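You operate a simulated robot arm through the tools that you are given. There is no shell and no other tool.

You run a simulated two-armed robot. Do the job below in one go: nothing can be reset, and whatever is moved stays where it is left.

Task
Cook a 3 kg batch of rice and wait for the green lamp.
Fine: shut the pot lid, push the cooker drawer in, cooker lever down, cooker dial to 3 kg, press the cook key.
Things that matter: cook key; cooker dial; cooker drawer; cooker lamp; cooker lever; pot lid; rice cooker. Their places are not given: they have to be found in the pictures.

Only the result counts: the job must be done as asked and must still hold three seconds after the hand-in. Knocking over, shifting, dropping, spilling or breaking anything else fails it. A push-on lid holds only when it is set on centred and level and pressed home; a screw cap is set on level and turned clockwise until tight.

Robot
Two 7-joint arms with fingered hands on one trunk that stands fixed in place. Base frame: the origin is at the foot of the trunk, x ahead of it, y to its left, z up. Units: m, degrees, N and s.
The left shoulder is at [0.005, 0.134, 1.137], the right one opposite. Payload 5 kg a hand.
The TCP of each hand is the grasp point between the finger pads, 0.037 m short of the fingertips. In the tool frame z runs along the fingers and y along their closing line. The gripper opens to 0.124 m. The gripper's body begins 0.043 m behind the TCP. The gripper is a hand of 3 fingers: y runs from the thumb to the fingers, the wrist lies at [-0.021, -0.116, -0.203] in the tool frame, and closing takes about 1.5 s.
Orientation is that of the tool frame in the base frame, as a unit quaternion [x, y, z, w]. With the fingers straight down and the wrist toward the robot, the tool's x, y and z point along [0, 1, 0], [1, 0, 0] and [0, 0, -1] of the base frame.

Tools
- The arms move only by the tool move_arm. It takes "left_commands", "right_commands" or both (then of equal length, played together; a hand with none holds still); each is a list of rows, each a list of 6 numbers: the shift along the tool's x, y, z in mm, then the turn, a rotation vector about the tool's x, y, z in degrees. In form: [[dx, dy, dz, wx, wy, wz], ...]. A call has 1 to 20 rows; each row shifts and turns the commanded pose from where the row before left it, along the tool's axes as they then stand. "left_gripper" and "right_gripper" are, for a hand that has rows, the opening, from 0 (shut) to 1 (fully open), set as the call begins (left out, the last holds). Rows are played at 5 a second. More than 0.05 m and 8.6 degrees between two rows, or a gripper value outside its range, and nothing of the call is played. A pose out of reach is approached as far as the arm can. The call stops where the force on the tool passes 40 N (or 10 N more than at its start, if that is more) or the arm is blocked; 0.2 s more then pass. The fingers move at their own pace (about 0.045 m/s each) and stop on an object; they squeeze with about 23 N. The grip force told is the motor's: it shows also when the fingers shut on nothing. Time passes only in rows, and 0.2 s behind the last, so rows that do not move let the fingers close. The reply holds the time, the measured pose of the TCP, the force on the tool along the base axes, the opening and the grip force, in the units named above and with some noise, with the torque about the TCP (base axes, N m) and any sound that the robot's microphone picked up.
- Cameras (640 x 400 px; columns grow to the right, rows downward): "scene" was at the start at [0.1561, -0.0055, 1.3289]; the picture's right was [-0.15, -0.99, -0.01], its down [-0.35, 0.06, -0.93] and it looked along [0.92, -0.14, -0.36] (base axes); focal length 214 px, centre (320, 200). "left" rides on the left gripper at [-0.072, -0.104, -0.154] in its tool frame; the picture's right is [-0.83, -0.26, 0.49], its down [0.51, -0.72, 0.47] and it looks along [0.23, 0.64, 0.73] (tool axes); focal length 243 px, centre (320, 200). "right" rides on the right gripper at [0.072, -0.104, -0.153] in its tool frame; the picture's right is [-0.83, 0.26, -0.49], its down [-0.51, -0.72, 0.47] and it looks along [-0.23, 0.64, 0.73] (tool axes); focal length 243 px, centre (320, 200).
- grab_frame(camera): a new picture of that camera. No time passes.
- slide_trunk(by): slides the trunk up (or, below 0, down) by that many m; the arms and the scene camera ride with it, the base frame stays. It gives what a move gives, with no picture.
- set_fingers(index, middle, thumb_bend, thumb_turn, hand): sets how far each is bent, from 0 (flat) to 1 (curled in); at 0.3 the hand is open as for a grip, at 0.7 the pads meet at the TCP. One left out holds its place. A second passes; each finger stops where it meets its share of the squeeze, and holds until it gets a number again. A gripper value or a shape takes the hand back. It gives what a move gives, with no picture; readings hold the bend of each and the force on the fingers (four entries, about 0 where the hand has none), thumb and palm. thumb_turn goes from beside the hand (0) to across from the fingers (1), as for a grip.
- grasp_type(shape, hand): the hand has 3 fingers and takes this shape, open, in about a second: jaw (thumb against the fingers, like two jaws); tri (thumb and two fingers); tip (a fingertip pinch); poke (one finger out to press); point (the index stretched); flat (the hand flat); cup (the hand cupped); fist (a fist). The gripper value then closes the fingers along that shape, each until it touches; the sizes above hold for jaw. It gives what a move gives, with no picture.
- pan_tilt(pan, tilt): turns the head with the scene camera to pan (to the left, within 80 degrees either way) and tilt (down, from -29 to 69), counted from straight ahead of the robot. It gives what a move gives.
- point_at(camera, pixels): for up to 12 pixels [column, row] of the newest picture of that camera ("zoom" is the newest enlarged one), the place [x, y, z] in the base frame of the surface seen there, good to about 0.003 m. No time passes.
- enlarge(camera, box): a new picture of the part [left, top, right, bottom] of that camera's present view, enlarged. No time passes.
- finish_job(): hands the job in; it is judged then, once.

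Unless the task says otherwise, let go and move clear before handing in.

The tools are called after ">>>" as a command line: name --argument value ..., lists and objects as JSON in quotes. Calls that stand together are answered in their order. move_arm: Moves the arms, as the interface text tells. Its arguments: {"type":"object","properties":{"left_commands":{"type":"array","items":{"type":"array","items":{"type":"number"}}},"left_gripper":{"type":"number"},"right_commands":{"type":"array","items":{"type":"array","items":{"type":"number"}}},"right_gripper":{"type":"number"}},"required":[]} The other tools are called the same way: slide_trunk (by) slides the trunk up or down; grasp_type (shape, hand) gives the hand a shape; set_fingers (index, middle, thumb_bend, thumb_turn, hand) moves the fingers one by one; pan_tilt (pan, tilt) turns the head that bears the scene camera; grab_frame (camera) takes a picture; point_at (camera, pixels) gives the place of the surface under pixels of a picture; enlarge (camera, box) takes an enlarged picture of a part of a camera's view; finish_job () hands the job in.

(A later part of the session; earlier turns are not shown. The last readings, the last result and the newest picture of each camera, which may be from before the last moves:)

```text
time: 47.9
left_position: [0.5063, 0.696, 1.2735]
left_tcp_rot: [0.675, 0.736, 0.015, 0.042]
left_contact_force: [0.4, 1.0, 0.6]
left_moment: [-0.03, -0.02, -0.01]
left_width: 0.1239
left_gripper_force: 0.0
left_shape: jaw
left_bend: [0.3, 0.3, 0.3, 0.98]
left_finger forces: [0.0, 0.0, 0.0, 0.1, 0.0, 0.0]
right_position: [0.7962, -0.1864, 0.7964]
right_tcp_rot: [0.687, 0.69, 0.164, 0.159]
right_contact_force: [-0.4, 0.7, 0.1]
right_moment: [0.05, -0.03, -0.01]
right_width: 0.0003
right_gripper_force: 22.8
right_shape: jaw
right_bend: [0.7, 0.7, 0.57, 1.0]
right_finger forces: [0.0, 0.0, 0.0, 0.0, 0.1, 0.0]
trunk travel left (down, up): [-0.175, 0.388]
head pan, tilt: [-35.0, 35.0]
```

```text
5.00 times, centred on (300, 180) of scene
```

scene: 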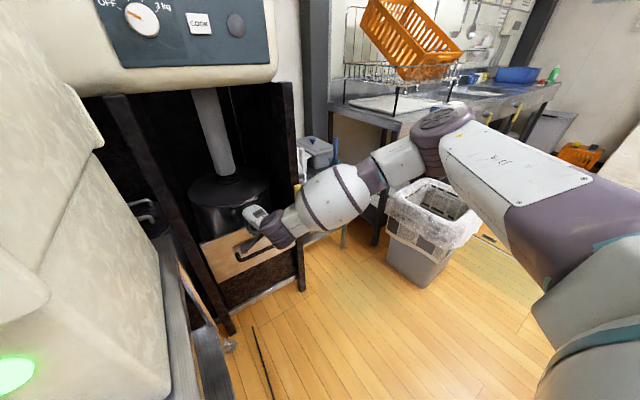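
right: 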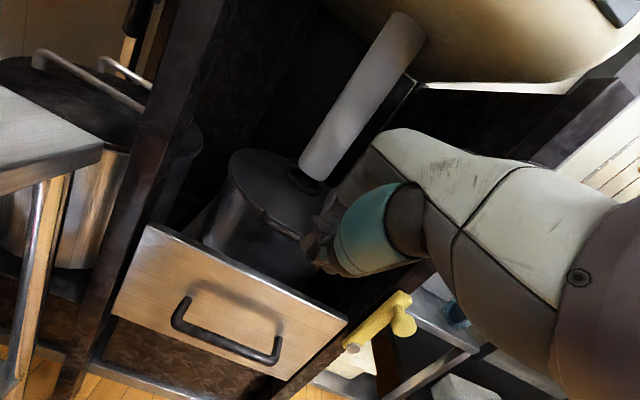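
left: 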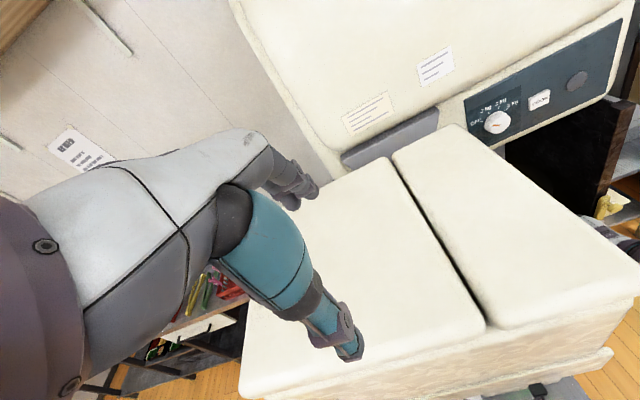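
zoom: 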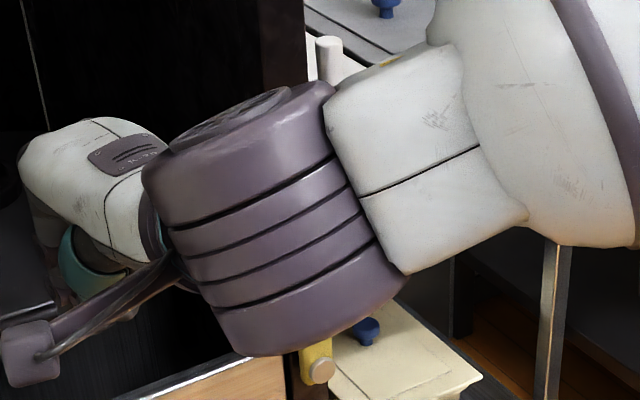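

Close view shows the yellow lever standing straight up, bolt/pivot at zoom (288,297), knob at (388,250). I'll place the closed fingers just left (+y) of the knob to try swinging it outward to the right.

>>> move_arm --right_commands '[[-34.7, 13.2, 6.7, 0, 0, 0], [-34.7, 13.2, 6.7, 0, 0, 0], [-34.7, 13.2, 6.7, 0, 0, 0], [-34.7, 13.2, 6.7, 0, 0, 0], [0, -10.4, 20.5, 0, 0, 0], [0, -10.4, 20.5, 0, 0, 0], [0, -10.4, 20.5, 0, 0, 0], [0, -10.4, 20.5, 0, 0, 0]]' --left_commands '[[0, 0, 0, 0, 0, 0], [0, 0, 0, 0, 0, 0], [0, 0, 0, 0, 0, 0], [0, 0, 0, 0, 0, 0], [0, 0, 0, 0, 0, 0], [0, 0, 0, 0, 0, 0], [0, 0, 0, 0, 0, 0], [0, 0, 0, 0, 0, 0]]'

>>> grab_frame --camera "right"

>>> pan_tilt --pan -22 --tilt 32

>>> grab_frame --camera "scene"

```text
time: 49.7
left_position: [0.5077, 0.6935, 1.2734]
left_tcp_rot: [0.675, 0.736, 0.015, 0.04]
left_contact_force: [-0.4, -0.3, 0.2]
left_moment: [-0.01, -0.01, -0.03]
left_width: 0.1236
left_gripper_force: 0.0
left_shape: jaw
left_bend: [0.3, 0.3, 0.3, 0.98]
left_finger forces: [0.0, 0.0, 0.0, 0.0, 0.0, 0.0]
right_position: [0.8561, -0.3245, 0.7014]
right_tcp_rot: [0.688, 0.689, 0.164, 0.159]
right_contact_force: [0.1, -0.5, -0.7]
right_moment: [-0.02, 0.02, 0.0]
right_width: 0.0
right_gripper_force: 23.0
right_shape: jaw
right_bend: [0.7, 0.7, 0.57, 1.0]
right_finger forces: [0.0, 0.0, 0.0, 0.0, 0.1, 0.0]
trunk travel left (down, up): [-0.175, 0.388]
head pan, tilt: [-35.0, 35.0]
```

```text
taken
```

right: 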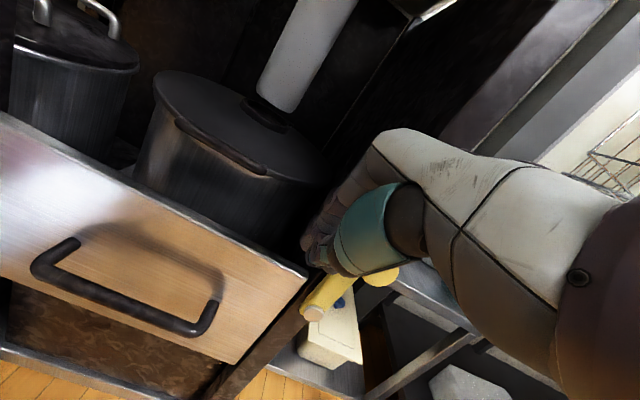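

```text
time: 50.4
left_position: [0.5076, 0.6935, 1.2725]
left_tcp_rot: [0.675, 0.737, 0.015, 0.04]
left_contact_force: [0.7, -0.3, -0.4]
left_moment: [0.04, 0.01, 0.03]
left_width: 0.1235
left_gripper_force: 0.1
left_shape: jaw
left_bend: [0.3, 0.3, 0.3, 0.98]
left_finger forces: [0.0, 0.0, 0.0, 0.0, 0.0, 0.0]
right_position: [0.8565, -0.3233, 0.7023]
right_tcp_rot: [0.687, 0.69, 0.164, 0.16]
right_contact_force: [0.6, 0.1, 0.4]
right_moment: [0.0, 0.0, 0.0]
right_width: 0.0001
right_gripper_force: 22.9
right_shape: jaw
right_bend: [0.7, 0.7, 0.57, 1.0]
right_finger forces: [0.0, 0.0, 0.0, 0.0, 0.1, 0.1]
trunk travel left (down, up): [-0.175, 0.388]
head pan, tilt: [-22.0, 32.0]
```

```text
taken
```

scene: 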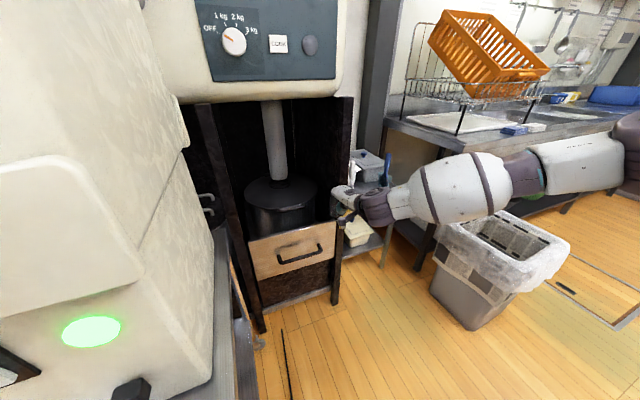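

The fingertips are just left of the knob, at the right height. I'll push gently toward -y in small steps and watch the force.

>>> move_arm --right_commands '[[-6, 0, 0, 0, 0, 0], [-6, 0, 0, 0, 0, 0], [-6, 0, 0, 0, 0, 0], [-4, 0, 0, 0, 0, 0], [-4, 0, 0, 0, 0, 0], [-4, 0, 0, 0, 0, 0]]' --left_commands '[[0, 0, 0, 0, 0, 0], [0, 0, 0, 0, 0, 0], [0, 0, 0, 0, 0, 0], [0, 0, 0, 0, 0, 0], [0, 0, 0, 0, 0, 0], [0, 0, 0, 0, 0, 0]]'

>>> enlarge --camera "right" --box '[260, 200, 480, 400]'

>>> enlarge --camera "scene" --box '[300, 160, 400, 260]'

```text
time: 51.7
left_position: [0.5077, 0.6937, 1.2725]
left_tcp_rot: [0.675, 0.736, 0.015, 0.041]
left_contact_force: [0.5, -0.8, -0.2]
left_moment: [0.06, 0.0, 0.04]
left_width: 0.1238
left_gripper_force: 0.0
left_shape: jaw
left_bend: [0.3, 0.3, 0.3, 0.98]
left_finger forces: [0.0, 0.0, 0.0, 0.0, 0.0, 0.0]
right_position: [0.8532, -0.3411, 0.7037]
right_tcp_rot: [0.681, 0.696, 0.166, 0.155]
right_contact_force: [2.9, 20.4, -0.1]
right_moment: [0.19, -0.04, 0.44]
right_width: 0.0
right_gripper_force: 22.6
right_shape: jaw
right_bend: [0.7, 0.7, 0.57, 1.0]
right_finger forces: [0.0, 18.0, 0.0, 0.0, 0.1, 0.0]
trunk travel left (down, up): [-0.175, 0.388]
head pan, tilt: [-22.0, 32.0]
stopped in row 6 (right hand): the force on the tool passed its limit at 44 N (the readings are from after the stop); the commanded pose is now the measured one
```

```text
2.00 times, centred on (370, 300) of right
```

zoom: 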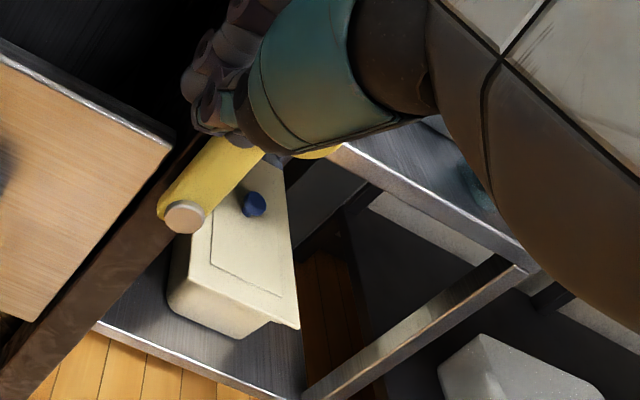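

```text
4.00 times, centred on (350, 210) of scene
```

zoom: 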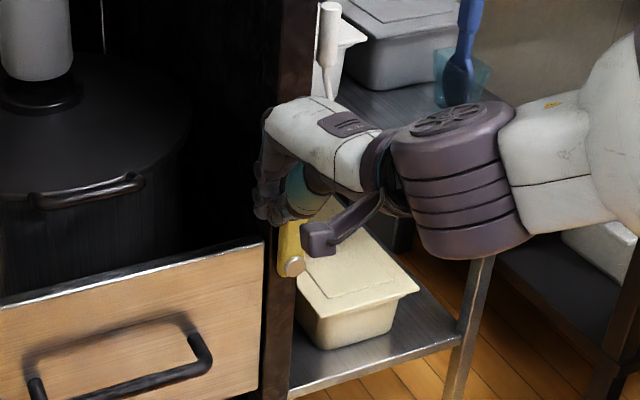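

Pushing right gave 44 N with no motion, so the lever doesn't swing outward; it must swing the other way (to the left, across the drawer front). I'll ease off, go over the knob, and set the fingers on its right side.

>>> move_arm --right_commands '[[12, 0, 0, 0, 0, 0], [0, 15, -30, 0, 0, 0], [0, 15, -30, 0, 0, 0], [0, 15, -30, 0, 0, 0], [-34, 0, 0, 0, 0, 0], [-34, 0, 0, 0, 0, 0], [-34, 0, 0, 0, 0, 0]]' --left_commands '[[0, 0, 0, 0, 0, 0], [0, 0, 0, 0, 0, 0], [0, 0, 0, 0, 0, 0], [0, 0, 0, 0, 0, 0], [0, 0, 0, 0, 0, 0], [0, 0, 0, 0, 0, 0], [0, 0, 0, 0, 0, 0]]'

>>> grab_frame --camera "right"

>>> enlarge --camera "scene" --box '[300, 160, 400, 260]'

```text
time: 53.3
left_position: [0.5065, 0.6941, 1.274]
left_tcp_rot: [0.675, 0.737, 0.015, 0.041]
left_contact_force: [-0.2, -0.3, 0.9]
left_moment: [0.03, -0.05, 0.02]
left_width: 0.1237
left_gripper_force: 0.1
left_shape: jaw
left_bend: [0.3, 0.3, 0.3, 0.98]
left_finger forces: [0.0, 0.0, 0.1, 0.0, 0.0, 0.1]
right_position: [0.8564, -0.4368, 0.8037]
right_tcp_rot: [0.683, 0.694, 0.166, 0.157]
right_contact_force: [0.2, -0.5, -0.3]
right_moment: [0.0, 0.0, 0.0]
right_width: 0.0001
right_gripper_force: 22.5
right_shape: jaw
right_bend: [0.7, 0.7, 0.57, 1.0]
right_finger forces: [0.1, 0.1, 0.0, 0.0, 0.0, 0.1]
trunk travel left (down, up): [-0.175, 0.388]
head pan, tilt: [-22.0, 32.0]
```

```text
taken
```

right: 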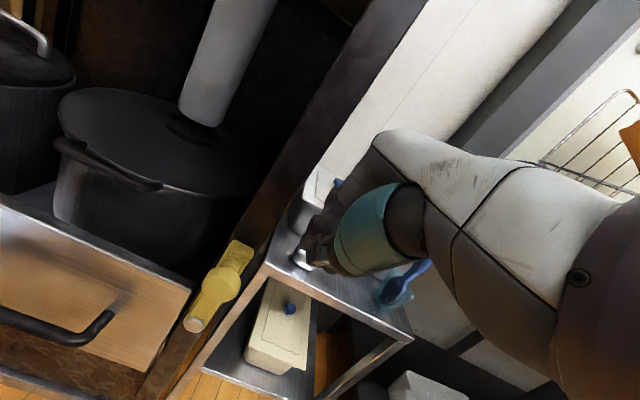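

```text
4.00 times, centred on (350, 210) of scene
```

zoom: 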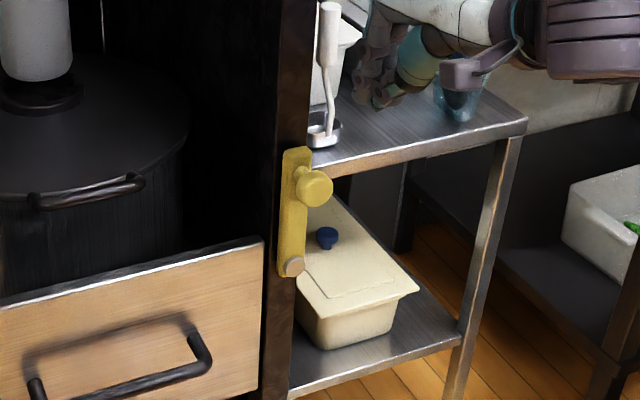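

The view confirms the lever is still upright, and the hand is clear above its right side. I'll lower the fingers beside the knob's right and push gently left.

>>> move_arm --right_commands '[[0, -11.2, 22.3, 0, 0, 0], [0, -11.2, 22.3, 0, 0, 0], [0, -11.2, 22.3, 0, 0, 0], [0, -11.2, 22.3, 0, 0, 0], [6, 0, 0, 0, 0, 0], [6, 0, 0, 0, 0, 0], [4, 0, 0, 0, 0, 0], [4, 0, 0, 0, 0, 0], [4, 0, 0, 0, 0, 0]]' --left_commands '[[0, 0, 0, 0, 0, 0], [0, 0, 0, 0, 0, 0], [0, 0, 0, 0, 0, 0], [0, 0, 0, 0, 0, 0], [0, 0, 0, 0, 0, 0], [0, 0, 0, 0, 0, 0], [0, 0, 0, 0, 0, 0], [0, 0, 0, 0, 0, 0], [0, 0, 0, 0, 0, 0]]'

>>> grab_frame --camera "right"

>>> enlarge --camera "scene" --box '[300, 160, 400, 260]'

```text
time: 55.3
left_position: [0.5069, 0.6944, 1.2729]
left_tcp_rot: [0.675, 0.736, 0.016, 0.042]
left_contact_force: [0.9, -0.4, -0.6]
left_moment: [-0.01, 0.01, 0.02]
left_width: 0.124
left_gripper_force: 0.0
left_shape: jaw
left_bend: [0.3, 0.3, 0.3, 0.98]
left_finger forces: [0.1, 0.1, 0.1, 0.1, 0.0, 0.0]
right_position: [0.8557, -0.41, 0.7044]
right_tcp_rot: [0.684, 0.693, 0.165, 0.158]
right_contact_force: [0.9, -0.8, 0.0]
right_moment: [-0.01, -0.02, -0.03]
right_width: 0.0
right_gripper_force: 22.8
right_shape: jaw
right_bend: [0.7, 0.7, 0.57, 1.0]
right_finger forces: [1.3, 0.0, 0.0, 0.0, 0.0, 0.0]
trunk travel left (down, up): [-0.175, 0.388]
head pan, tilt: [-22.0, 32.0]
```

```text
taken
```

right: 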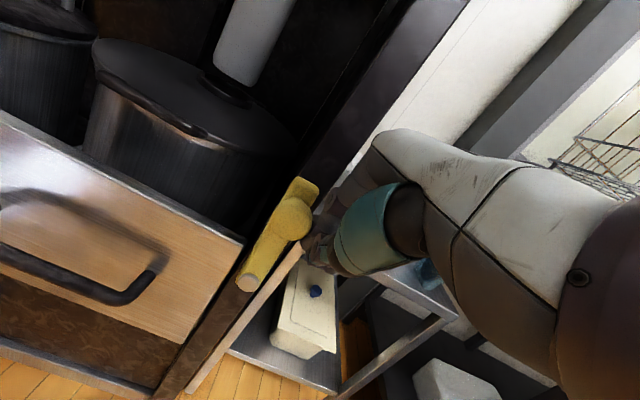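

```text
4.00 times, centred on (350, 210) of scene
```

zoom: 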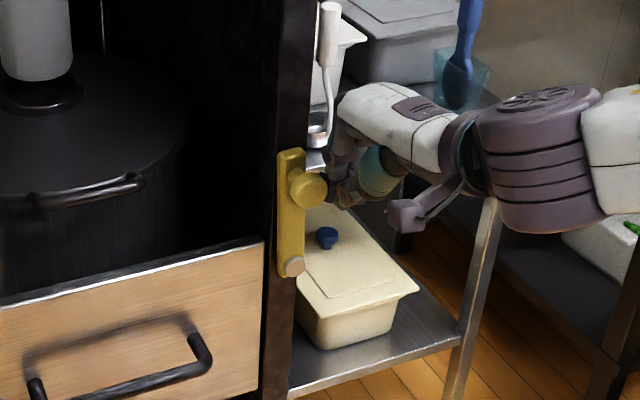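

The index finger just touched the knob and it seems to have shifted slightly left. I'll keep pushing left along the arc.

>>> move_arm --right_commands '[[6, 0, 0, 0, 0, 0], [6, 0, 0, 0, 0, 0], [6, 0, 0, 0, 0, 0], [6, 0, 0, 0, 0, 0], [6, 0, 0, 0, 0, 0]]' --left_commands '[[0, 0, 0, 0, 0, 0], [0, 0, 0, 0, 0, 0], [0, 0, 0, 0, 0, 0], [0, 0, 0, 0, 0, 0], [0, 0, 0, 0, 0, 0]]'

>>> grab_frame --camera "right"

>>> enlarge --camera "scene" --box '[300, 160, 400, 260]'

```text
time: 56.5
left_position: [0.5073, 0.6936, 1.2725]
left_tcp_rot: [0.675, 0.736, 0.015, 0.041]
left_contact_force: [0.0, -0.7, 0.0]
left_moment: [-0.02, 0.0, 0.01]
left_width: 0.1237
left_gripper_force: 0.1
left_shape: jaw
left_bend: [0.3, 0.3, 0.3, 0.98]
left_finger forces: [0.1, 0.0, 0.0, 0.0, 0.1, 0.1]
right_position: [0.8557, -0.38, 0.7038]
right_tcp_rot: [0.684, 0.694, 0.165, 0.156]
right_contact_force: [-0.3, -0.7, -0.4]
right_moment: [-0.02, 0.01, 0.0]
right_width: 0.0002
right_gripper_force: 23.1
right_shape: jaw
right_bend: [0.7, 0.7, 0.57, 1.0]
right_finger forces: [0.0, 0.1, 0.1, 0.0, 0.0, 0.1]
trunk travel left (down, up): [-0.175, 0.388]
head pan, tilt: [-22.0, 32.0]
```

```text
taken
```

right: 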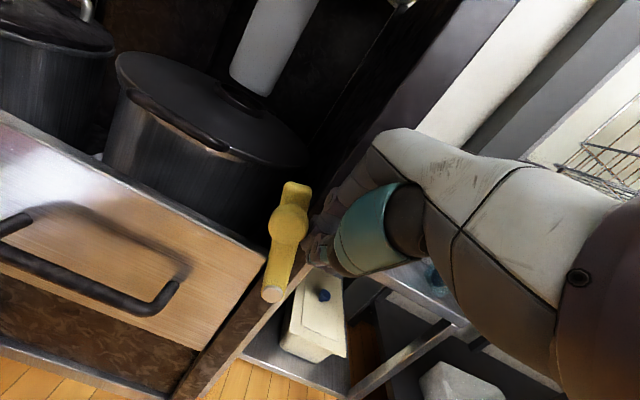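

```text
4.00 times, centred on (350, 210) of scene
```

zoom: 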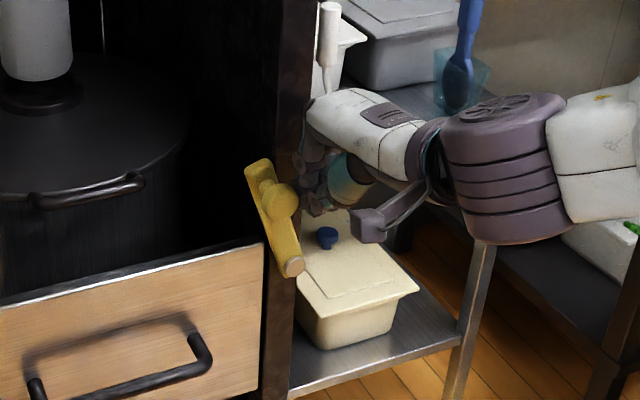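

The lever swings freely to the left (knob now ≈16° over, scene zoom (280,200)). I'll continue left and down along the arc to about 45°.

>>> move_arm --right_commands '[[10, -2.6, 5.2, 0, 0, 0], [10, -2.6, 5.2, 0, 0, 0], [10, -2.6, 5.2, 0, 0, 0], [10, -2.6, 5.2, 0, 0, 0], [10, -2.6, 5.2, 0, 0, 0]]' --left_commands '[[0, 0, 0, 0, 0, 0], [0, 0, 0, 0, 0, 0], [0, 0, 0, 0, 0, 0], [0, 0, 0, 0, 0, 0], [0, 0, 0, 0, 0, 0]]'

>>> grab_frame --camera "right"

>>> enlarge --camera "scene" --box '[300, 160, 400, 260]'

```text
time: 57.7
left_position: [0.507, 0.6953, 1.2706]
left_tcp_rot: [0.675, 0.737, 0.015, 0.04]
left_contact_force: [-0.3, 0.0, -0.2]
left_moment: [0.0, 0.02, 0.02]
left_width: 0.1237
left_gripper_force: 0.0
left_shape: jaw
left_bend: [0.3, 0.3, 0.3, 0.98]
left_finger forces: [0.0, 0.1, 0.0, 0.0, 0.0, 0.0]
right_position: [0.8531, -0.3294, 0.6732]
right_tcp_rot: [0.684, 0.693, 0.164, 0.157]
right_contact_force: [1.2, -0.8, 0.3]
right_moment: [0.0, 0.02, -0.01]
right_width: 0.0
right_gripper_force: 23.1
right_shape: jaw
right_bend: [0.7, 0.7, 0.57, 1.0]
right_finger forces: [0.0, 0.0, 0.0, 0.0, 0.0, 0.1]
trunk travel left (down, up): [-0.175, 0.388]
head pan, tilt: [-22.0, 32.0]
```

```text
taken
```

right: 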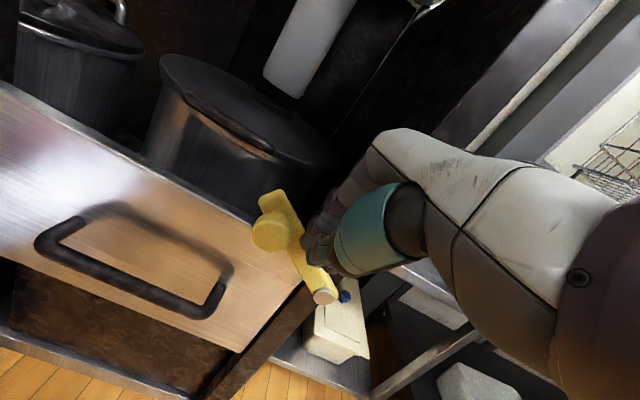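

```text
4.00 times, centred on (350, 210) of scene
```

zoom: 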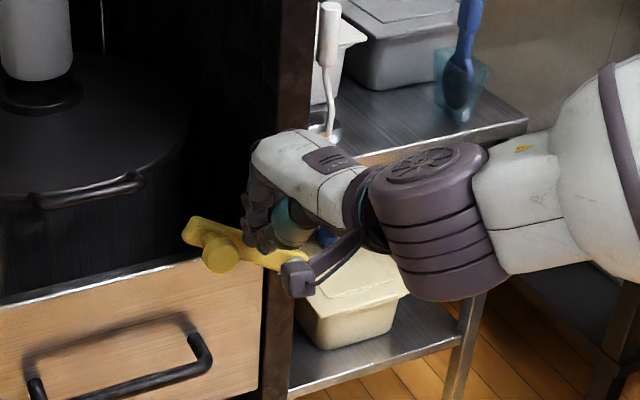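

The lever is now ~60° over to the left. I'll measure the knob's position, then hop on top of it to push it down.

>>> point_at --camera "right" --pixels '[[270, 234], [268, 200], [300, 250], [322, 296], [290, 200], [222, 270], [255, 230], [230, 250]]'

```text
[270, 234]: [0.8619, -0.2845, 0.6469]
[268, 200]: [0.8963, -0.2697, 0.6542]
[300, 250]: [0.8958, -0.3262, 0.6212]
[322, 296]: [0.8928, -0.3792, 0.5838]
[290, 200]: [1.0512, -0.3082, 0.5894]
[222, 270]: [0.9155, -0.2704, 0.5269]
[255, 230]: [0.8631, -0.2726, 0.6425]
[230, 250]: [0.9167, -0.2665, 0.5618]
```

Knob is at about (0.875,-0.278,0.643), 59° over. I'll lift, shift above it, and press down.

>>> move_arm --right_commands '[[-4, 0, 0, 0, 0, 0], [0, 13.5, -26.8, 0, 0, 0], [0, 13.5, -26.8, 0, 0, 0], [30, 2, 1, 0, 0, 0], [32, 2, 1, 0, 0, 0], [0, -3.6, 7.1, 0, 0, 0], [0, -3.6, 7.1, 0, 0, 0], [0, -3.6, 7.1, 0, 0, 0], [0, -3.6, 7.1, 0, 0, 0], [0, -3.6, 7.1, 0, 0, 0], [0, -3.6, 7.1, 0, 0, 0]]' --left_commands '[[0, 0, 0, 0, 0, 0], [0, 0, 0, 0, 0, 0], [0, 0, 0, 0, 0, 0], [0, 0, 0, 0, 0, 0], [0, 0, 0, 0, 0, 0], [0, 0, 0, 0, 0, 0], [0, 0, 0, 0, 0, 0], [0, 0, 0, 0, 0, 0], [0, 0, 0, 0, 0, 0], [0, 0, 0, 0, 0, 0], [0, 0, 0, 0, 0, 0]]'

>>> grab_frame --camera "right"

>>> enlarge --camera "scene" --box '[300, 160, 400, 260]'

```text
time: 60.1
left_position: [0.5093, 0.6947, 1.2726]
left_tcp_rot: [0.676, 0.736, 0.015, 0.041]
left_contact_force: [-0.2, 0.0, 0.5]
left_moment: [0.03, -0.03, -0.02]
left_width: 0.1241
left_gripper_force: 0.1
left_shape: jaw
left_bend: [0.3, 0.3, 0.3, 0.98]
left_finger forces: [0.0, 0.0, 0.0, 0.0, 0.0, 0.1]
right_position: [0.8571, -0.2723, 0.6877]
right_tcp_rot: [0.684, 0.693, 0.165, 0.156]
right_contact_force: [-0.6, 0.5, 0.4]
right_moment: [0.02, 0.0, 0.01]
right_width: 0.0001
right_gripper_force: 23.2
right_shape: jaw
right_bend: [0.7, 0.7, 0.57, 1.0]
right_finger forces: [0.1, 0.0, 0.0, 0.0, 0.1, 0.0]
trunk travel left (down, up): [-0.175, 0.388]
head pan, tilt: [-22.0, 32.0]
```

```text
taken
```

right: 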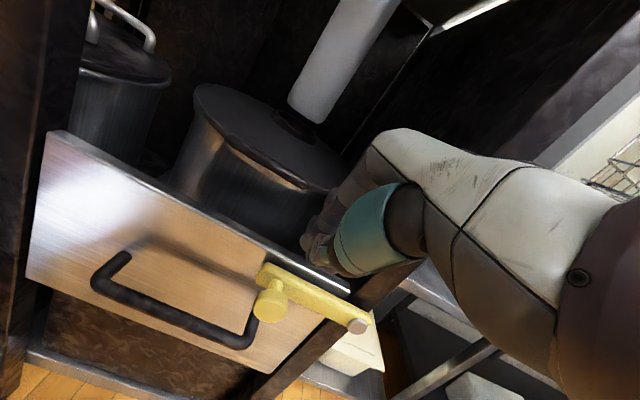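

```text
4.00 times, centred on (350, 210) of scene
```

zoom: 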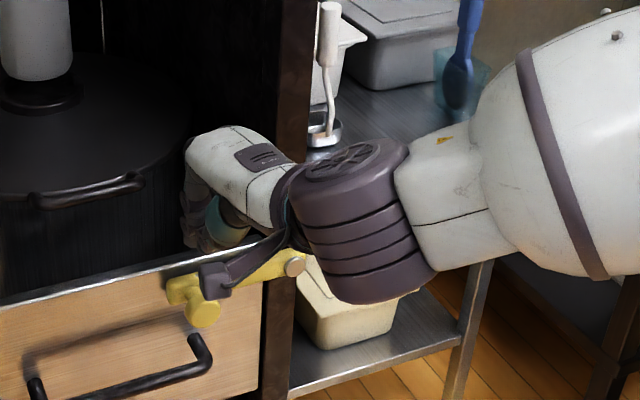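

The lever has dropped further by itself, to roughly horizontal across the drawer front (knob at right-view (270,300)). I'll measure it.

>>> point_at --camera "right" --pixels '[[272, 300], [265, 272], [310, 297], [356, 326], [290, 285], [250, 330], [240, 345], [265, 305], [275, 312]]'

>>> enlarge --camera "right" --box '[200, 230, 400, 380]'

```text
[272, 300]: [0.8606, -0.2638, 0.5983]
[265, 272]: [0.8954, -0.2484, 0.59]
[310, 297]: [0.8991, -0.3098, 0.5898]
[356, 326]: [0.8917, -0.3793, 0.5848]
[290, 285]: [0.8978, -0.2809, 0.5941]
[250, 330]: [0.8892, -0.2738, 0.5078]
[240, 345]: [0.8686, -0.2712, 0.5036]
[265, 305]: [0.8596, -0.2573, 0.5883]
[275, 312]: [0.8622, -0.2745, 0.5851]
```

```text
2.67 times, centred on (300, 305) of right
```

zoom: 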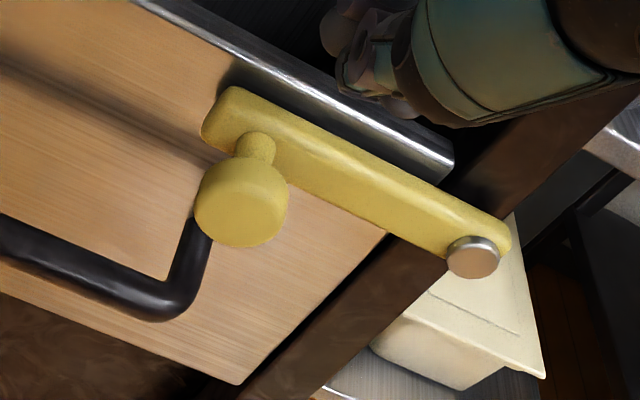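

It lies roughly horizontal (knob ≈ (0.875,-0.264,0.592)). I'll press the knob down to find the end stop of its travel.

>>> move_arm --right_commands '[[3, -2.7, 5.3, 0, 0, 0], [3, -2.7, 5.3, 0, 0, 0], [3, -2.7, 5.3, 0, 0, 0], [0, -2.7, 5.3, 0, 0, 0], [0, -2.7, 5.3, 0, 0, 0], [0, -2.7, 5.3, 0, 0, 0], [0, -2.2, 4.5, 0, 0, 0], [0, -2.2, 4.5, 0, 0, 0], [0, -2.2, 4.5, 0, 0, 0], [0, -2.2, 4.5, 0, 0, 0]]' --left_commands '[[0, 0, 0, 0, 0, 0], [0, 0, 0, 0, 0, 0], [0, 0, 0, 0, 0, 0], [0, 0, 0, 0, 0, 0], [0, 0, 0, 0, 0, 0], [0, 0, 0, 0, 0, 0], [0, 0, 0, 0, 0, 0], [0, 0, 0, 0, 0, 0], [0, 0, 0, 0, 0, 0], [0, 0, 0, 0, 0, 0]]'

>>> grab_frame --camera "right"

>>> enlarge --camera "scene" --box '[300, 160, 400, 260]'

```text
time: 62.3
left_position: [0.506, 0.6954, 1.2733]
left_tcp_rot: [0.675, 0.736, 0.015, 0.042]
left_contact_force: [0.1, 0.1, 0.2]
left_moment: [-0.03, -0.01, -0.03]
left_width: 0.124
left_gripper_force: 0.0
left_shape: jaw
left_bend: [0.3, 0.3, 0.3, 0.98]
left_finger forces: [0.0, 0.0, 0.0, 0.0, 0.1, 0.1]
right_position: [0.8571, -0.2631, 0.6335]
right_tcp_rot: [0.684, 0.693, 0.166, 0.158]
right_contact_force: [-2.4, 0.7, 9.6]
right_moment: [-0.05, -0.04, 0.01]
right_width: 0.0001
right_gripper_force: 22.5
right_shape: jaw
right_bend: [0.7, 0.7, 0.58, 1.0]
right_finger forces: [0.1, 0.0, 0.0, 0.1, 0.0, 0.0]
trunk travel left (down, up): [-0.175, 0.388]
head pan, tilt: [-22.0, 32.0]
```

```text
taken
```

right: 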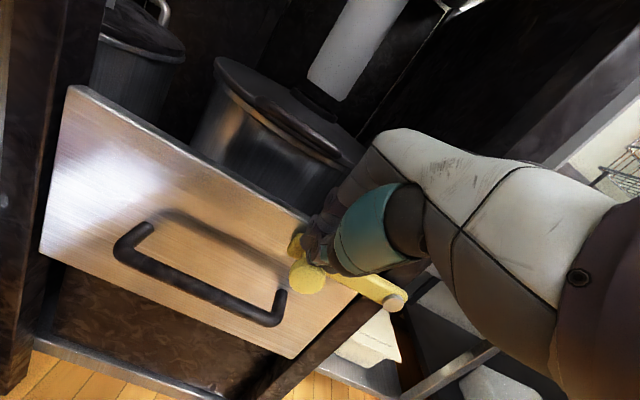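

```text
4.00 times, centred on (350, 210) of scene
```

zoom: 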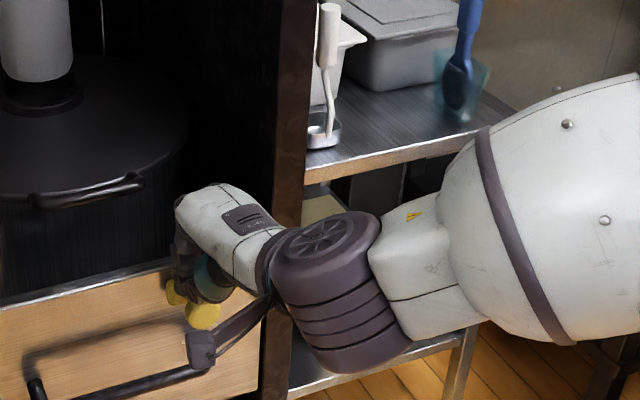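

The knob now resists with ~10 N. I'll press a few millimetres more to confirm it's the stop.

>>> move_arm --right_commands '[[0, -1.8, 3.6, 0, 0, 0], [0, -1.8, 3.6, 0, 0, 0], [0, -1.8, 3.6, 0, 0, 0]]' --left_commands '[[0, 0, 0, 0, 0, 0], [0, 0, 0, 0, 0, 0], [0, 0, 0, 0, 0, 0]]'

>>> point_at --camera "right" --pixels '[[308, 280], [395, 300], [365, 285], [295, 242]]'

>>> grab_frame --camera "right"

```text
time: 63.0
left_position: [0.5047, 0.694, 1.2729]
left_tcp_rot: [0.676, 0.736, 0.016, 0.041]
left_contact_force: [1.0, -0.1, -0.4]
left_moment: [0.01, 0.02, 0.02]
left_width: 0.1239
left_gripper_force: 0.1
left_shape: jaw
left_bend: [0.3, 0.3, 0.3, 0.98]
left_finger forces: [0.0, 0.0, 0.0, 0.0, 0.0, 0.0]
right_position: [0.8597, -0.2585, 0.6323]
right_tcp_rot: [0.681, 0.693, 0.172, 0.161]
right_contact_force: [-8.5, 2.0, 26.6]
right_moment: [-0.05, 0.02, -0.05]
right_width: 0.0
right_gripper_force: 23.1
right_shape: jaw
right_bend: [0.7, 0.7, 0.59, 1.0]
right_finger forces: [0.1, 0.0, 0.1, 0.1, 0.0, 0.1]
trunk travel left (down, up): [-0.175, 0.388]
head pan, tilt: [-22.0, 32.0]
stopped in row 3 (right hand): the force on the tool passed its limit at 46 N (the readings are from after the stop); the commanded pose is now the measured one
```

```text
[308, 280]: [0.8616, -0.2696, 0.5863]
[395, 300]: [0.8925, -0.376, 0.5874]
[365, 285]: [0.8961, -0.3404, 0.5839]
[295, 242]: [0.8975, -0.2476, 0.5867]
```

```text
taken
```

right: 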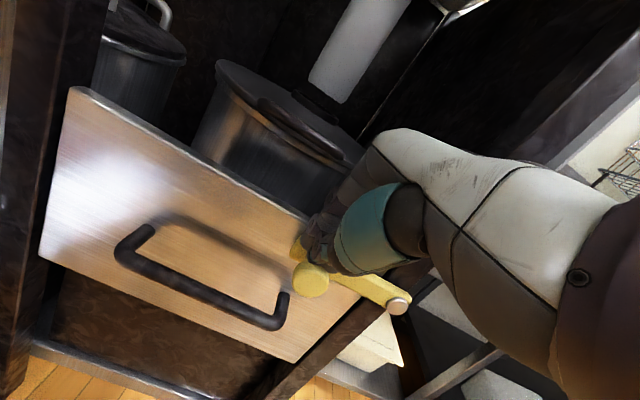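

The lever is at its stop, horizontal across the drawer (46 N, no further motion), i.e. down/latched. Now I lift off it, retreat, and go up toward the dial.

>>> move_arm --right_commands '[[0, 11.2, -22.3, 0, 0, 0], [0, 11.2, -22.3, 0, 0, 0], [0, -33.5, -17, 0, 0, 0], [0, -33.5, -17, 0, 0, 0], [0, -33.5, -17, 0, 0, 0], [0, -33.5, -17, 0, 0, 0], [15, 18.8, -37.2, 0, 0, 0], [15, 18.8, -37.2, 0, 0, 0], [15, 18.8, -37.2, 0, 0, 0], [15, 18.8, -37.2, 0, 0, 0], [15, 18.8, -37.2, 0, 0, 0], [15, 18.8, -37.2, 0, 0, 0]]' --left_commands '[[0, 0, 0, 0, 0, 0], [0, 0, 0, 0, 0, 0], [0, 0, 0, 0, 0, 0], [0, 0, 0, 0, 0, 0], [0, 0, 0, 0, 0, 0], [0, 0, 0, 0, 0, 0], [0, 0, 0, 0, 0, 0], [0, 0, 0, 0, 0, 0], [0, 0, 0, 0, 0, 0], [0, 0, 0, 0, 0, 0], [0, 0, 0, 0, 0, 0], [0, 0, 0, 0, 0, 0]]'

>>> grab_frame --camera "scene"

>>> grab_frame --camera "right"

```text
time: 65.6
left_position: [0.5073, 0.6957, 1.2728]
left_tcp_rot: [0.675, 0.737, 0.015, 0.041]
left_contact_force: [-0.4, -0.2, 0.3]
left_moment: [-0.03, -0.04, -0.03]
left_width: 0.1237
left_gripper_force: 0.0
left_shape: jaw
left_bend: [0.3, 0.3, 0.3, 0.98]
left_finger forces: [0.0, 0.0, 0.0, 0.0, 0.0, 0.0]
right_position: [0.7055, -0.1741, 0.9284]
right_tcp_rot: [0.682, 0.694, 0.167, 0.159]
right_contact_force: [0.5, 0.8, 0.1]
right_moment: [-0.02, -0.02, 0.01]
right_width: 0.0003
right_gripper_force: 23.2
right_shape: jaw
right_bend: [0.7, 0.7, 0.58, 1.0]
right_finger forces: [0.1, 0.1, 0.0, 0.0, 0.1, 0.0]
trunk travel left (down, up): [-0.175, 0.388]
head pan, tilt: [-22.0, 32.0]
```

```text
taken
```

scene: 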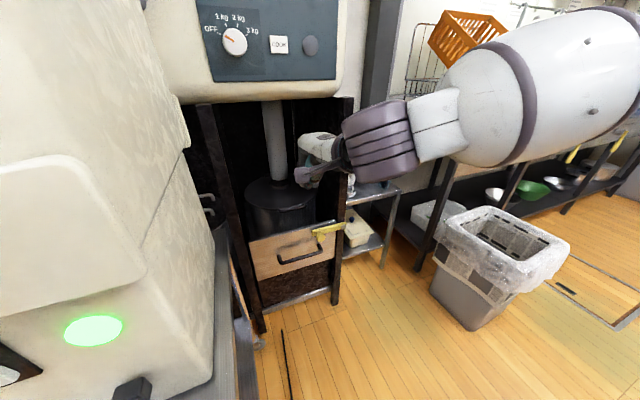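

```text
taken
```

right: 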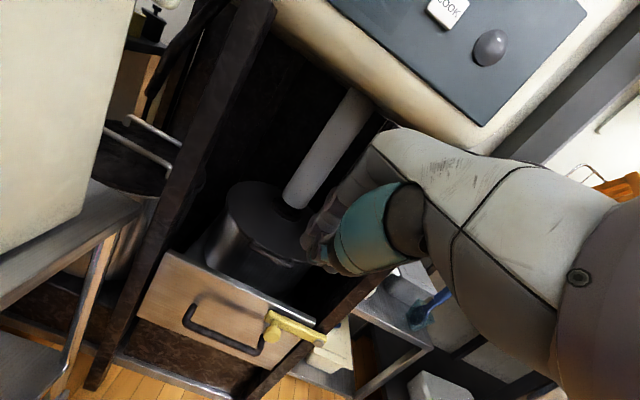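

The lever stays horizontal after release. Next I'll rotate the right hand to point forward (63° about its x axis) at a safe distance from the panel.

>>> move_arm --right_commands '[[0, 0, 0, -8, 0, 0], [0, 0, 0, -8, 0, 0], [0, 0, 0, -8, 0, 0], [0, 0, 0, -8, 0, 0], [0, 0, 0, -8, 0, 0], [0, 0, 0, -8, 0, 0], [0, 0, 0, -8, 0, 0], [0, 0, 0, -7, 0, 0]]' --left_commands '[[0, 0, 0, 0, 0, 0], [0, 0, 0, 0, 0, 0], [0, 0, 0, 0, 0, 0], [0, 0, 0, 0, 0, 0], [0, 0, 0, 0, 0, 0], [0, 0, 0, 0, 0, 0], [0, 0, 0, 0, 0, 0], [0, 0, 0, 0, 0, 0]]' --right_gripper 0.7

>>> grab_frame --camera "scene"

>>> grab_frame --camera "right"

```text
time: 67.4
left_position: [0.5074, 0.6942, 1.2723]
left_tcp_rot: [0.676, 0.735, 0.015, 0.041]
left_contact_force: [-0.3, 0.4, 1.0]
left_moment: [-0.01, 0.0, -0.01]
left_width: 0.124
left_gripper_force: 0.0
left_shape: jaw
left_bend: [0.3, 0.3, 0.3, 0.98]
left_finger forces: [0.0, 0.0, 0.0, 0.0, 0.0, 0.0]
right_position: [0.7115, -0.178, 0.9261]
right_tcp_rot: [0.499, 0.503, 0.506, 0.492]
right_contact_force: [0.2, -0.2, -0.5]
right_moment: [-0.01, 0.01, 0.01]
right_width: 0.0867
right_gripper_force: 0.0
right_shape: jaw
right_bend: [0.27, 0.37, 0.59, 0.99]
right_finger forces: [0.1, 0.0, 0.1, 0.1, 0.1, 0.0]
right hand out of reach, approached as far as the arm can: row 3
trunk travel left (down, up): [-0.175, 0.388]
head pan, tilt: [-22.0, 32.0]
```

```text
taken
```

scene: 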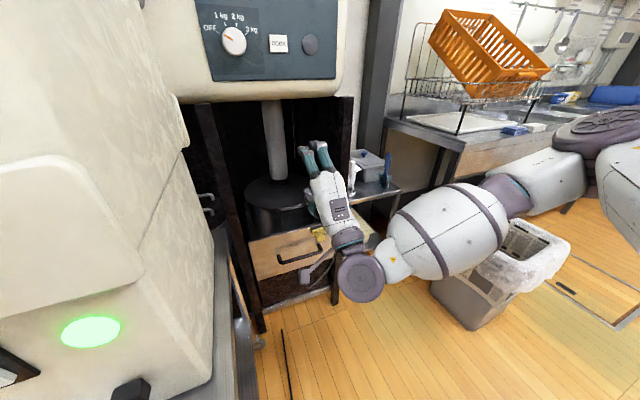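

```text
taken
```

right: 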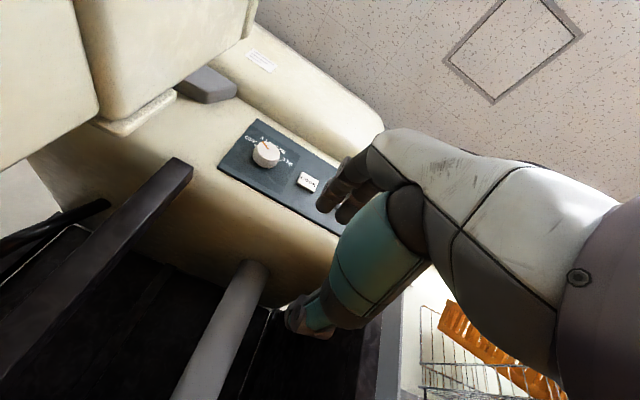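

The hand points forward now, wrist below. I'll raise it to the dial's height and shift toward y≈-0.08, still ~20 cm short of the panel.

>>> move_arm --right_commands '[[16, 43, 0, 0, 0, 0], [16, 43, 0, 0, 0, 0], [16, 43, 0, 0, 0, 0], [16, 43, 0, 0, 0, 0], [16, 43, 0, 0, 0, 0], [16, 43, 0, 0, 0, 0]]' --left_commands '[[0, 0, 0, 0, 0, 0], [0, 0, 0, 0, 0, 0], [0, 0, 0, 0, 0, 0], [0, 0, 0, 0, 0, 0], [0, 0, 0, 0, 0, 0], [0, 0, 0, 0, 0, 0]]'

>>> pan_tilt --pan -8 --tilt 5

>>> grab_frame --camera "scene"

>>> grab_frame --camera "right"

```text
time: 68.8
left_position: [0.5062, 0.6959, 1.2735]
left_tcp_rot: [0.675, 0.737, 0.015, 0.042]
left_contact_force: [0.6, -0.5, -0.5]
left_moment: [-0.01, -0.01, 0.0]
left_width: 0.1238
left_gripper_force: 0.1
left_shape: jaw
left_bend: [0.3, 0.3, 0.3, 0.98]
left_finger forces: [0.0, 0.1, 0.0, 0.0, 0.0, 0.0]
right_position: [0.7084, -0.083, 1.1866]
right_tcp_rot: [0.499, 0.504, 0.505, 0.493]
right_contact_force: [-1.3, 0.5, 0.4]
right_moment: [0.0, 0.01, 0.0]
right_width: 0.0869
right_gripper_force: 0.0
right_shape: jaw
right_bend: [0.27, 0.37, 0.59, 0.99]
right_finger forces: [0.1, 0.0, 0.1, 0.0, 0.0, 0.0]
trunk travel left (down, up): [-0.175, 0.388]
head pan, tilt: [-22.0, 32.0]
```

```text
time: 69.7
left_position: [0.507, 0.6936, 1.2727]
left_tcp_rot: [0.675, 0.737, 0.016, 0.041]
left_contact_force: [-0.6, 0.2, -0.1]
left_moment: [0.0, -0.01, -0.01]
left_width: 0.1237
left_gripper_force: 0.1
left_shape: jaw
left_bend: [0.3, 0.3, 0.3, 0.98]
left_finger forces: [0.1, 0.0, 0.1, 0.1, 0.1, 0.0]
right_position: [0.7107, -0.0824, 1.1849]
right_tcp_rot: [0.499, 0.504, 0.505, 0.492]
right_contact_force: [0.1, 0.1, -0.1]
right_moment: [0.01, 0.02, -0.02]
right_width: 0.0866
right_gripper_force: 0.1
right_shape: jaw
right_bend: [0.27, 0.37, 0.59, 0.99]
right_finger forces: [0.0, 0.0, 0.0, 0.1, 0.0, 0.0]
trunk travel left (down, up): [-0.175, 0.388]
head pan, tilt: [-8.0, 5.0]
```

```text
taken
```

scene: 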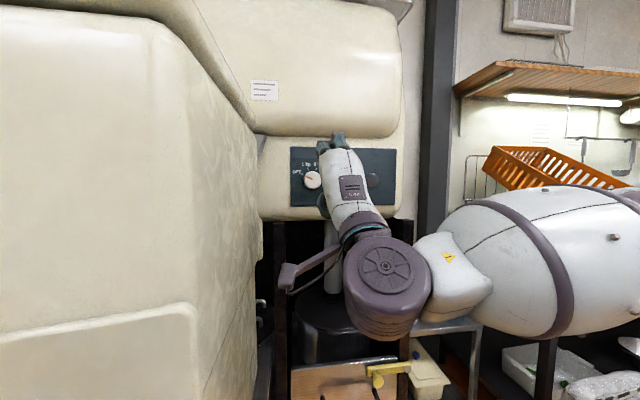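

```text
taken
```

right: 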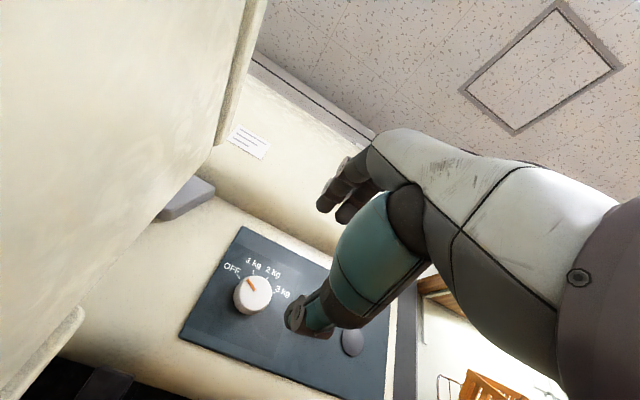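

The hand is in front of the dial at (0.710,-0.082,1.185); dial at right-view (252,292), pointing at OFF. I'll zoom and measure the dial exactly.

>>> enlarge --camera "right" --box '[180, 220, 380, 360]'

>>> point_at --camera "zoom" --pixels '[[232, 232], [200, 240], [265, 235], [232, 205], [228, 260], [150, 250], [300, 260], [240, 180], [400, 300], [480, 330], [140, 330], [330, 320]]'

>>> enlarge --camera "scene" --box '[280, 140, 360, 220]'

```text
2.86 times, centred on (280, 290) of right
```

zoom: 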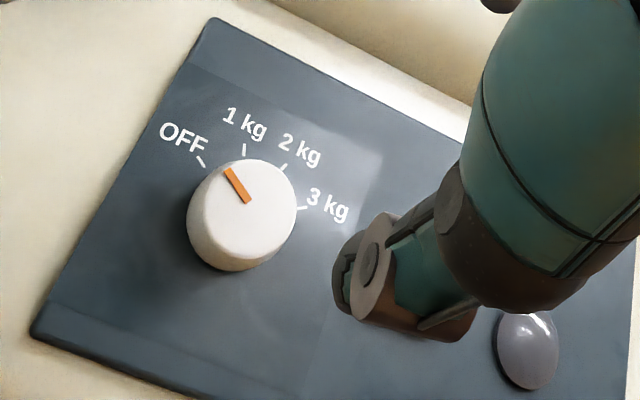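

```text
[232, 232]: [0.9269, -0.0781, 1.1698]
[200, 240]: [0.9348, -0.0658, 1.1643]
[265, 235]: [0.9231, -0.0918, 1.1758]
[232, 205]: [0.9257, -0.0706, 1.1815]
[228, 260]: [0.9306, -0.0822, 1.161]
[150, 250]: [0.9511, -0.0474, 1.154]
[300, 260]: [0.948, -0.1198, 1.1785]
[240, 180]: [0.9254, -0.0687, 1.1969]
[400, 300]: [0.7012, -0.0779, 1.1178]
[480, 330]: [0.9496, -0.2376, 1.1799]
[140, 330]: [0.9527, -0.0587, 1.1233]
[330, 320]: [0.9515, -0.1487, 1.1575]
```

```text
5.00 times, centred on (320, 180) of scene
```

zoom: 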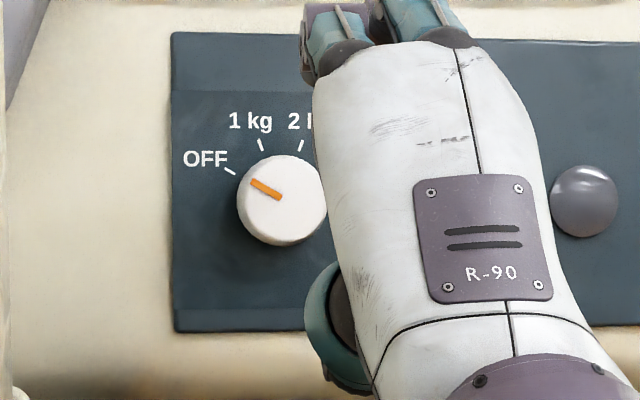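

>>> point_at --camera "zoom" --pixels '[[283, 198], [245, 205], [318, 195], [285, 160], [281, 238], [265, 188], [230, 170], [261, 145], [300, 145], [200, 300]]'

```text
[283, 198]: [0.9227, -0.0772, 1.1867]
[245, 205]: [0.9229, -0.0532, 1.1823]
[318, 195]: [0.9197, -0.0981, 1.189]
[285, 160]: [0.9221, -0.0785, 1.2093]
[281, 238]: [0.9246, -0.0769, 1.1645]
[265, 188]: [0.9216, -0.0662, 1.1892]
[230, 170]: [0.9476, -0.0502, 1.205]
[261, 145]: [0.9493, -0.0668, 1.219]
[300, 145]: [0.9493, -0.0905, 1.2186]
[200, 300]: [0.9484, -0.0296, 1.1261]
```

Dial centre ≈ (y -0.0785, z 1.1865), radius ≈ 0.0255, face at x≈0.922, panel x≈0.949. I'll roll the hand -60° about its axis (wrist to the right) ready for a clockwise turn.

>>> move_arm --right_commands '[[0, 0, 0, 0, 0, -7.5], [0, 0, 0, 0, 0, -7.5], [0, 0, 0, 0, 0, -7.5], [0, 0, 0, 0, 0, -7.5], [0, 0, 0, 0, 0, -7.5], [0, 0, 0, 0, 0, -7.5], [0, 0, 0, 0, 0, -7.5], [0, 0, 0, 0, 0, -7.5]]' --left_commands '[[0, 0, 0, 0, 0, 0], [0, 0, 0, 0, 0, 0], [0, 0, 0, 0, 0, 0], [0, 0, 0, 0, 0, 0], [0, 0, 0, 0, 0, 0], [0, 0, 0, 0, 0, 0], [0, 0, 0, 0, 0, 0], [0, 0, 0, 0, 0, 0]]'

>>> grab_frame --camera "scene"

>>> grab_frame --camera "right"

```text
time: 71.5
left_position: [0.5059, 0.6946, 1.2736]
left_tcp_rot: [0.675, 0.737, 0.015, 0.041]
left_contact_force: [1.1, 0.3, 0.2]
left_moment: [0.03, 0.01, -0.01]
left_width: 0.124
left_gripper_force: 0.1
left_shape: jaw
left_bend: [0.3, 0.3, 0.3, 0.98]
left_finger forces: [0.0, 0.0, 0.0, 0.0, 0.0, 0.0]
right_position: [0.7111, -0.0832, 1.1871]
right_tcp_rot: [0.18, 0.686, 0.191, 0.679]
right_contact_force: [-0.3, 0.5, 0.1]
right_moment: [-0.01, 0.0, -0.01]
right_width: 0.0868
right_gripper_force: 0.1
right_shape: jaw
right_bend: [0.27, 0.37, 0.59, 0.99]
right_finger forces: [0.0, 0.0, 0.0, 0.0, 0.1, 0.0]
trunk travel left (down, up): [-0.175, 0.388]
head pan, tilt: [-8.0, 5.0]
```

```text
taken
```

scene: 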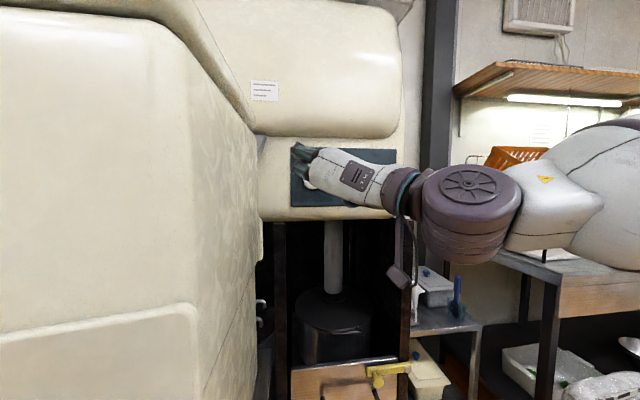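

```text
taken
```

right: 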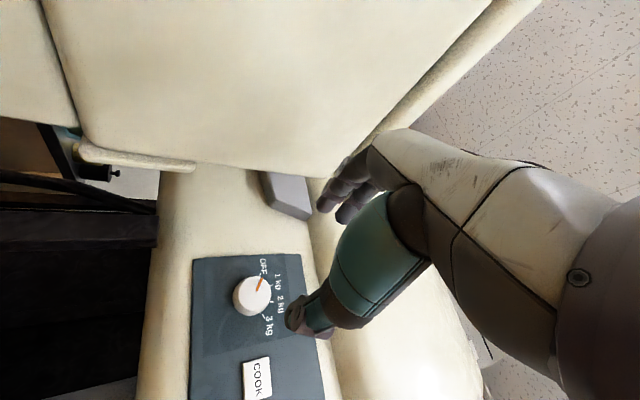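

The roll worked cleanly (φ≈-60°), TCP at (0.711,-0.083,1.187). I'll approach 150 mm toward the dial and check alignment.

>>> move_arm --right_commands '[[0.5, 0.5, 37, 0, 0, 0], [0.5, 0.5, 37, 0, 0, 0], [0, 0, 37, 0, 0, 0], [0, 0, 37, 0, 0, 0]]' --left_commands '[[0, 0, 0, 0, 0, 0], [0, 0, 0, 0, 0, 0], [0, 0, 0, 0, 0, 0], [0, 0, 0, 0, 0, 0]]'

>>> enlarge --camera "right" --box '[200, 140, 420, 360]'

>>> enlarge --camera "scene" --box '[260, 130, 400, 240]'

```text
time: 72.5
left_position: [0.5084, 0.6934, 1.2713]
left_tcp_rot: [0.675, 0.736, 0.015, 0.041]
left_contact_force: [0.9, -0.1, -1.2]
left_moment: [-0.01, 0.03, 0.0]
left_width: 0.1239
left_gripper_force: 0.1
left_shape: jaw
left_bend: [0.3, 0.3, 0.3, 0.98]
left_finger forces: [0.0, 0.1, 0.0, 0.0, 0.0, 0.1]
right_position: [0.8588, -0.0775, 1.1837]
right_tcp_rot: [0.18, 0.686, 0.191, 0.679]
right_contact_force: [-0.2, 0.3, -0.7]
right_moment: [-0.02, 0.02, -0.02]
right_width: 0.0869
right_gripper_force: 0.1
right_shape: jaw
right_bend: [0.27, 0.37, 0.59, 0.99]
right_finger forces: [0.1, 0.1, 0.1, 0.0, 0.0, 0.0]
trunk travel left (down, up): [-0.175, 0.388]
head pan, tilt: [-8.0, 5.0]
```

```text
1.82 times, centred on (310, 250) of right
```

zoom: 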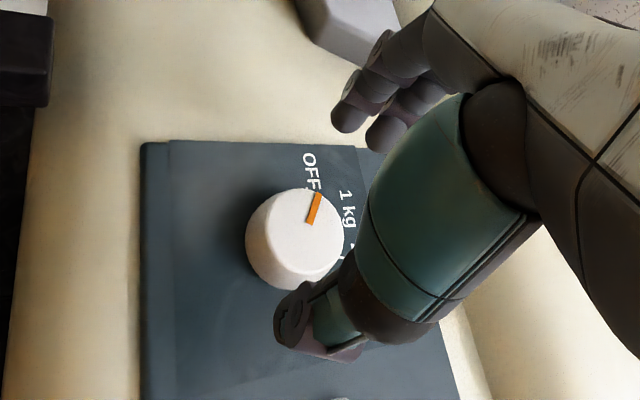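

```text
3.64 times, centred on (330, 185) of scene
```

zoom: 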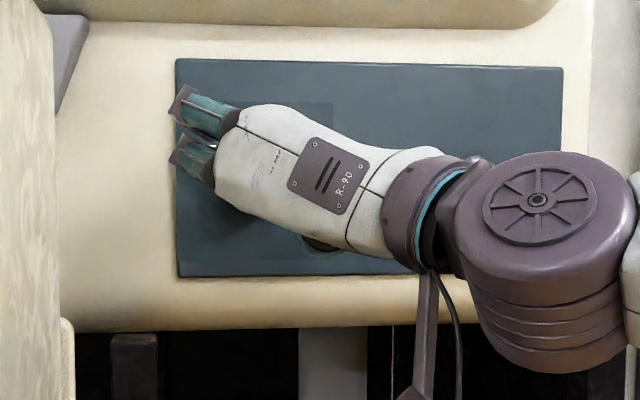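

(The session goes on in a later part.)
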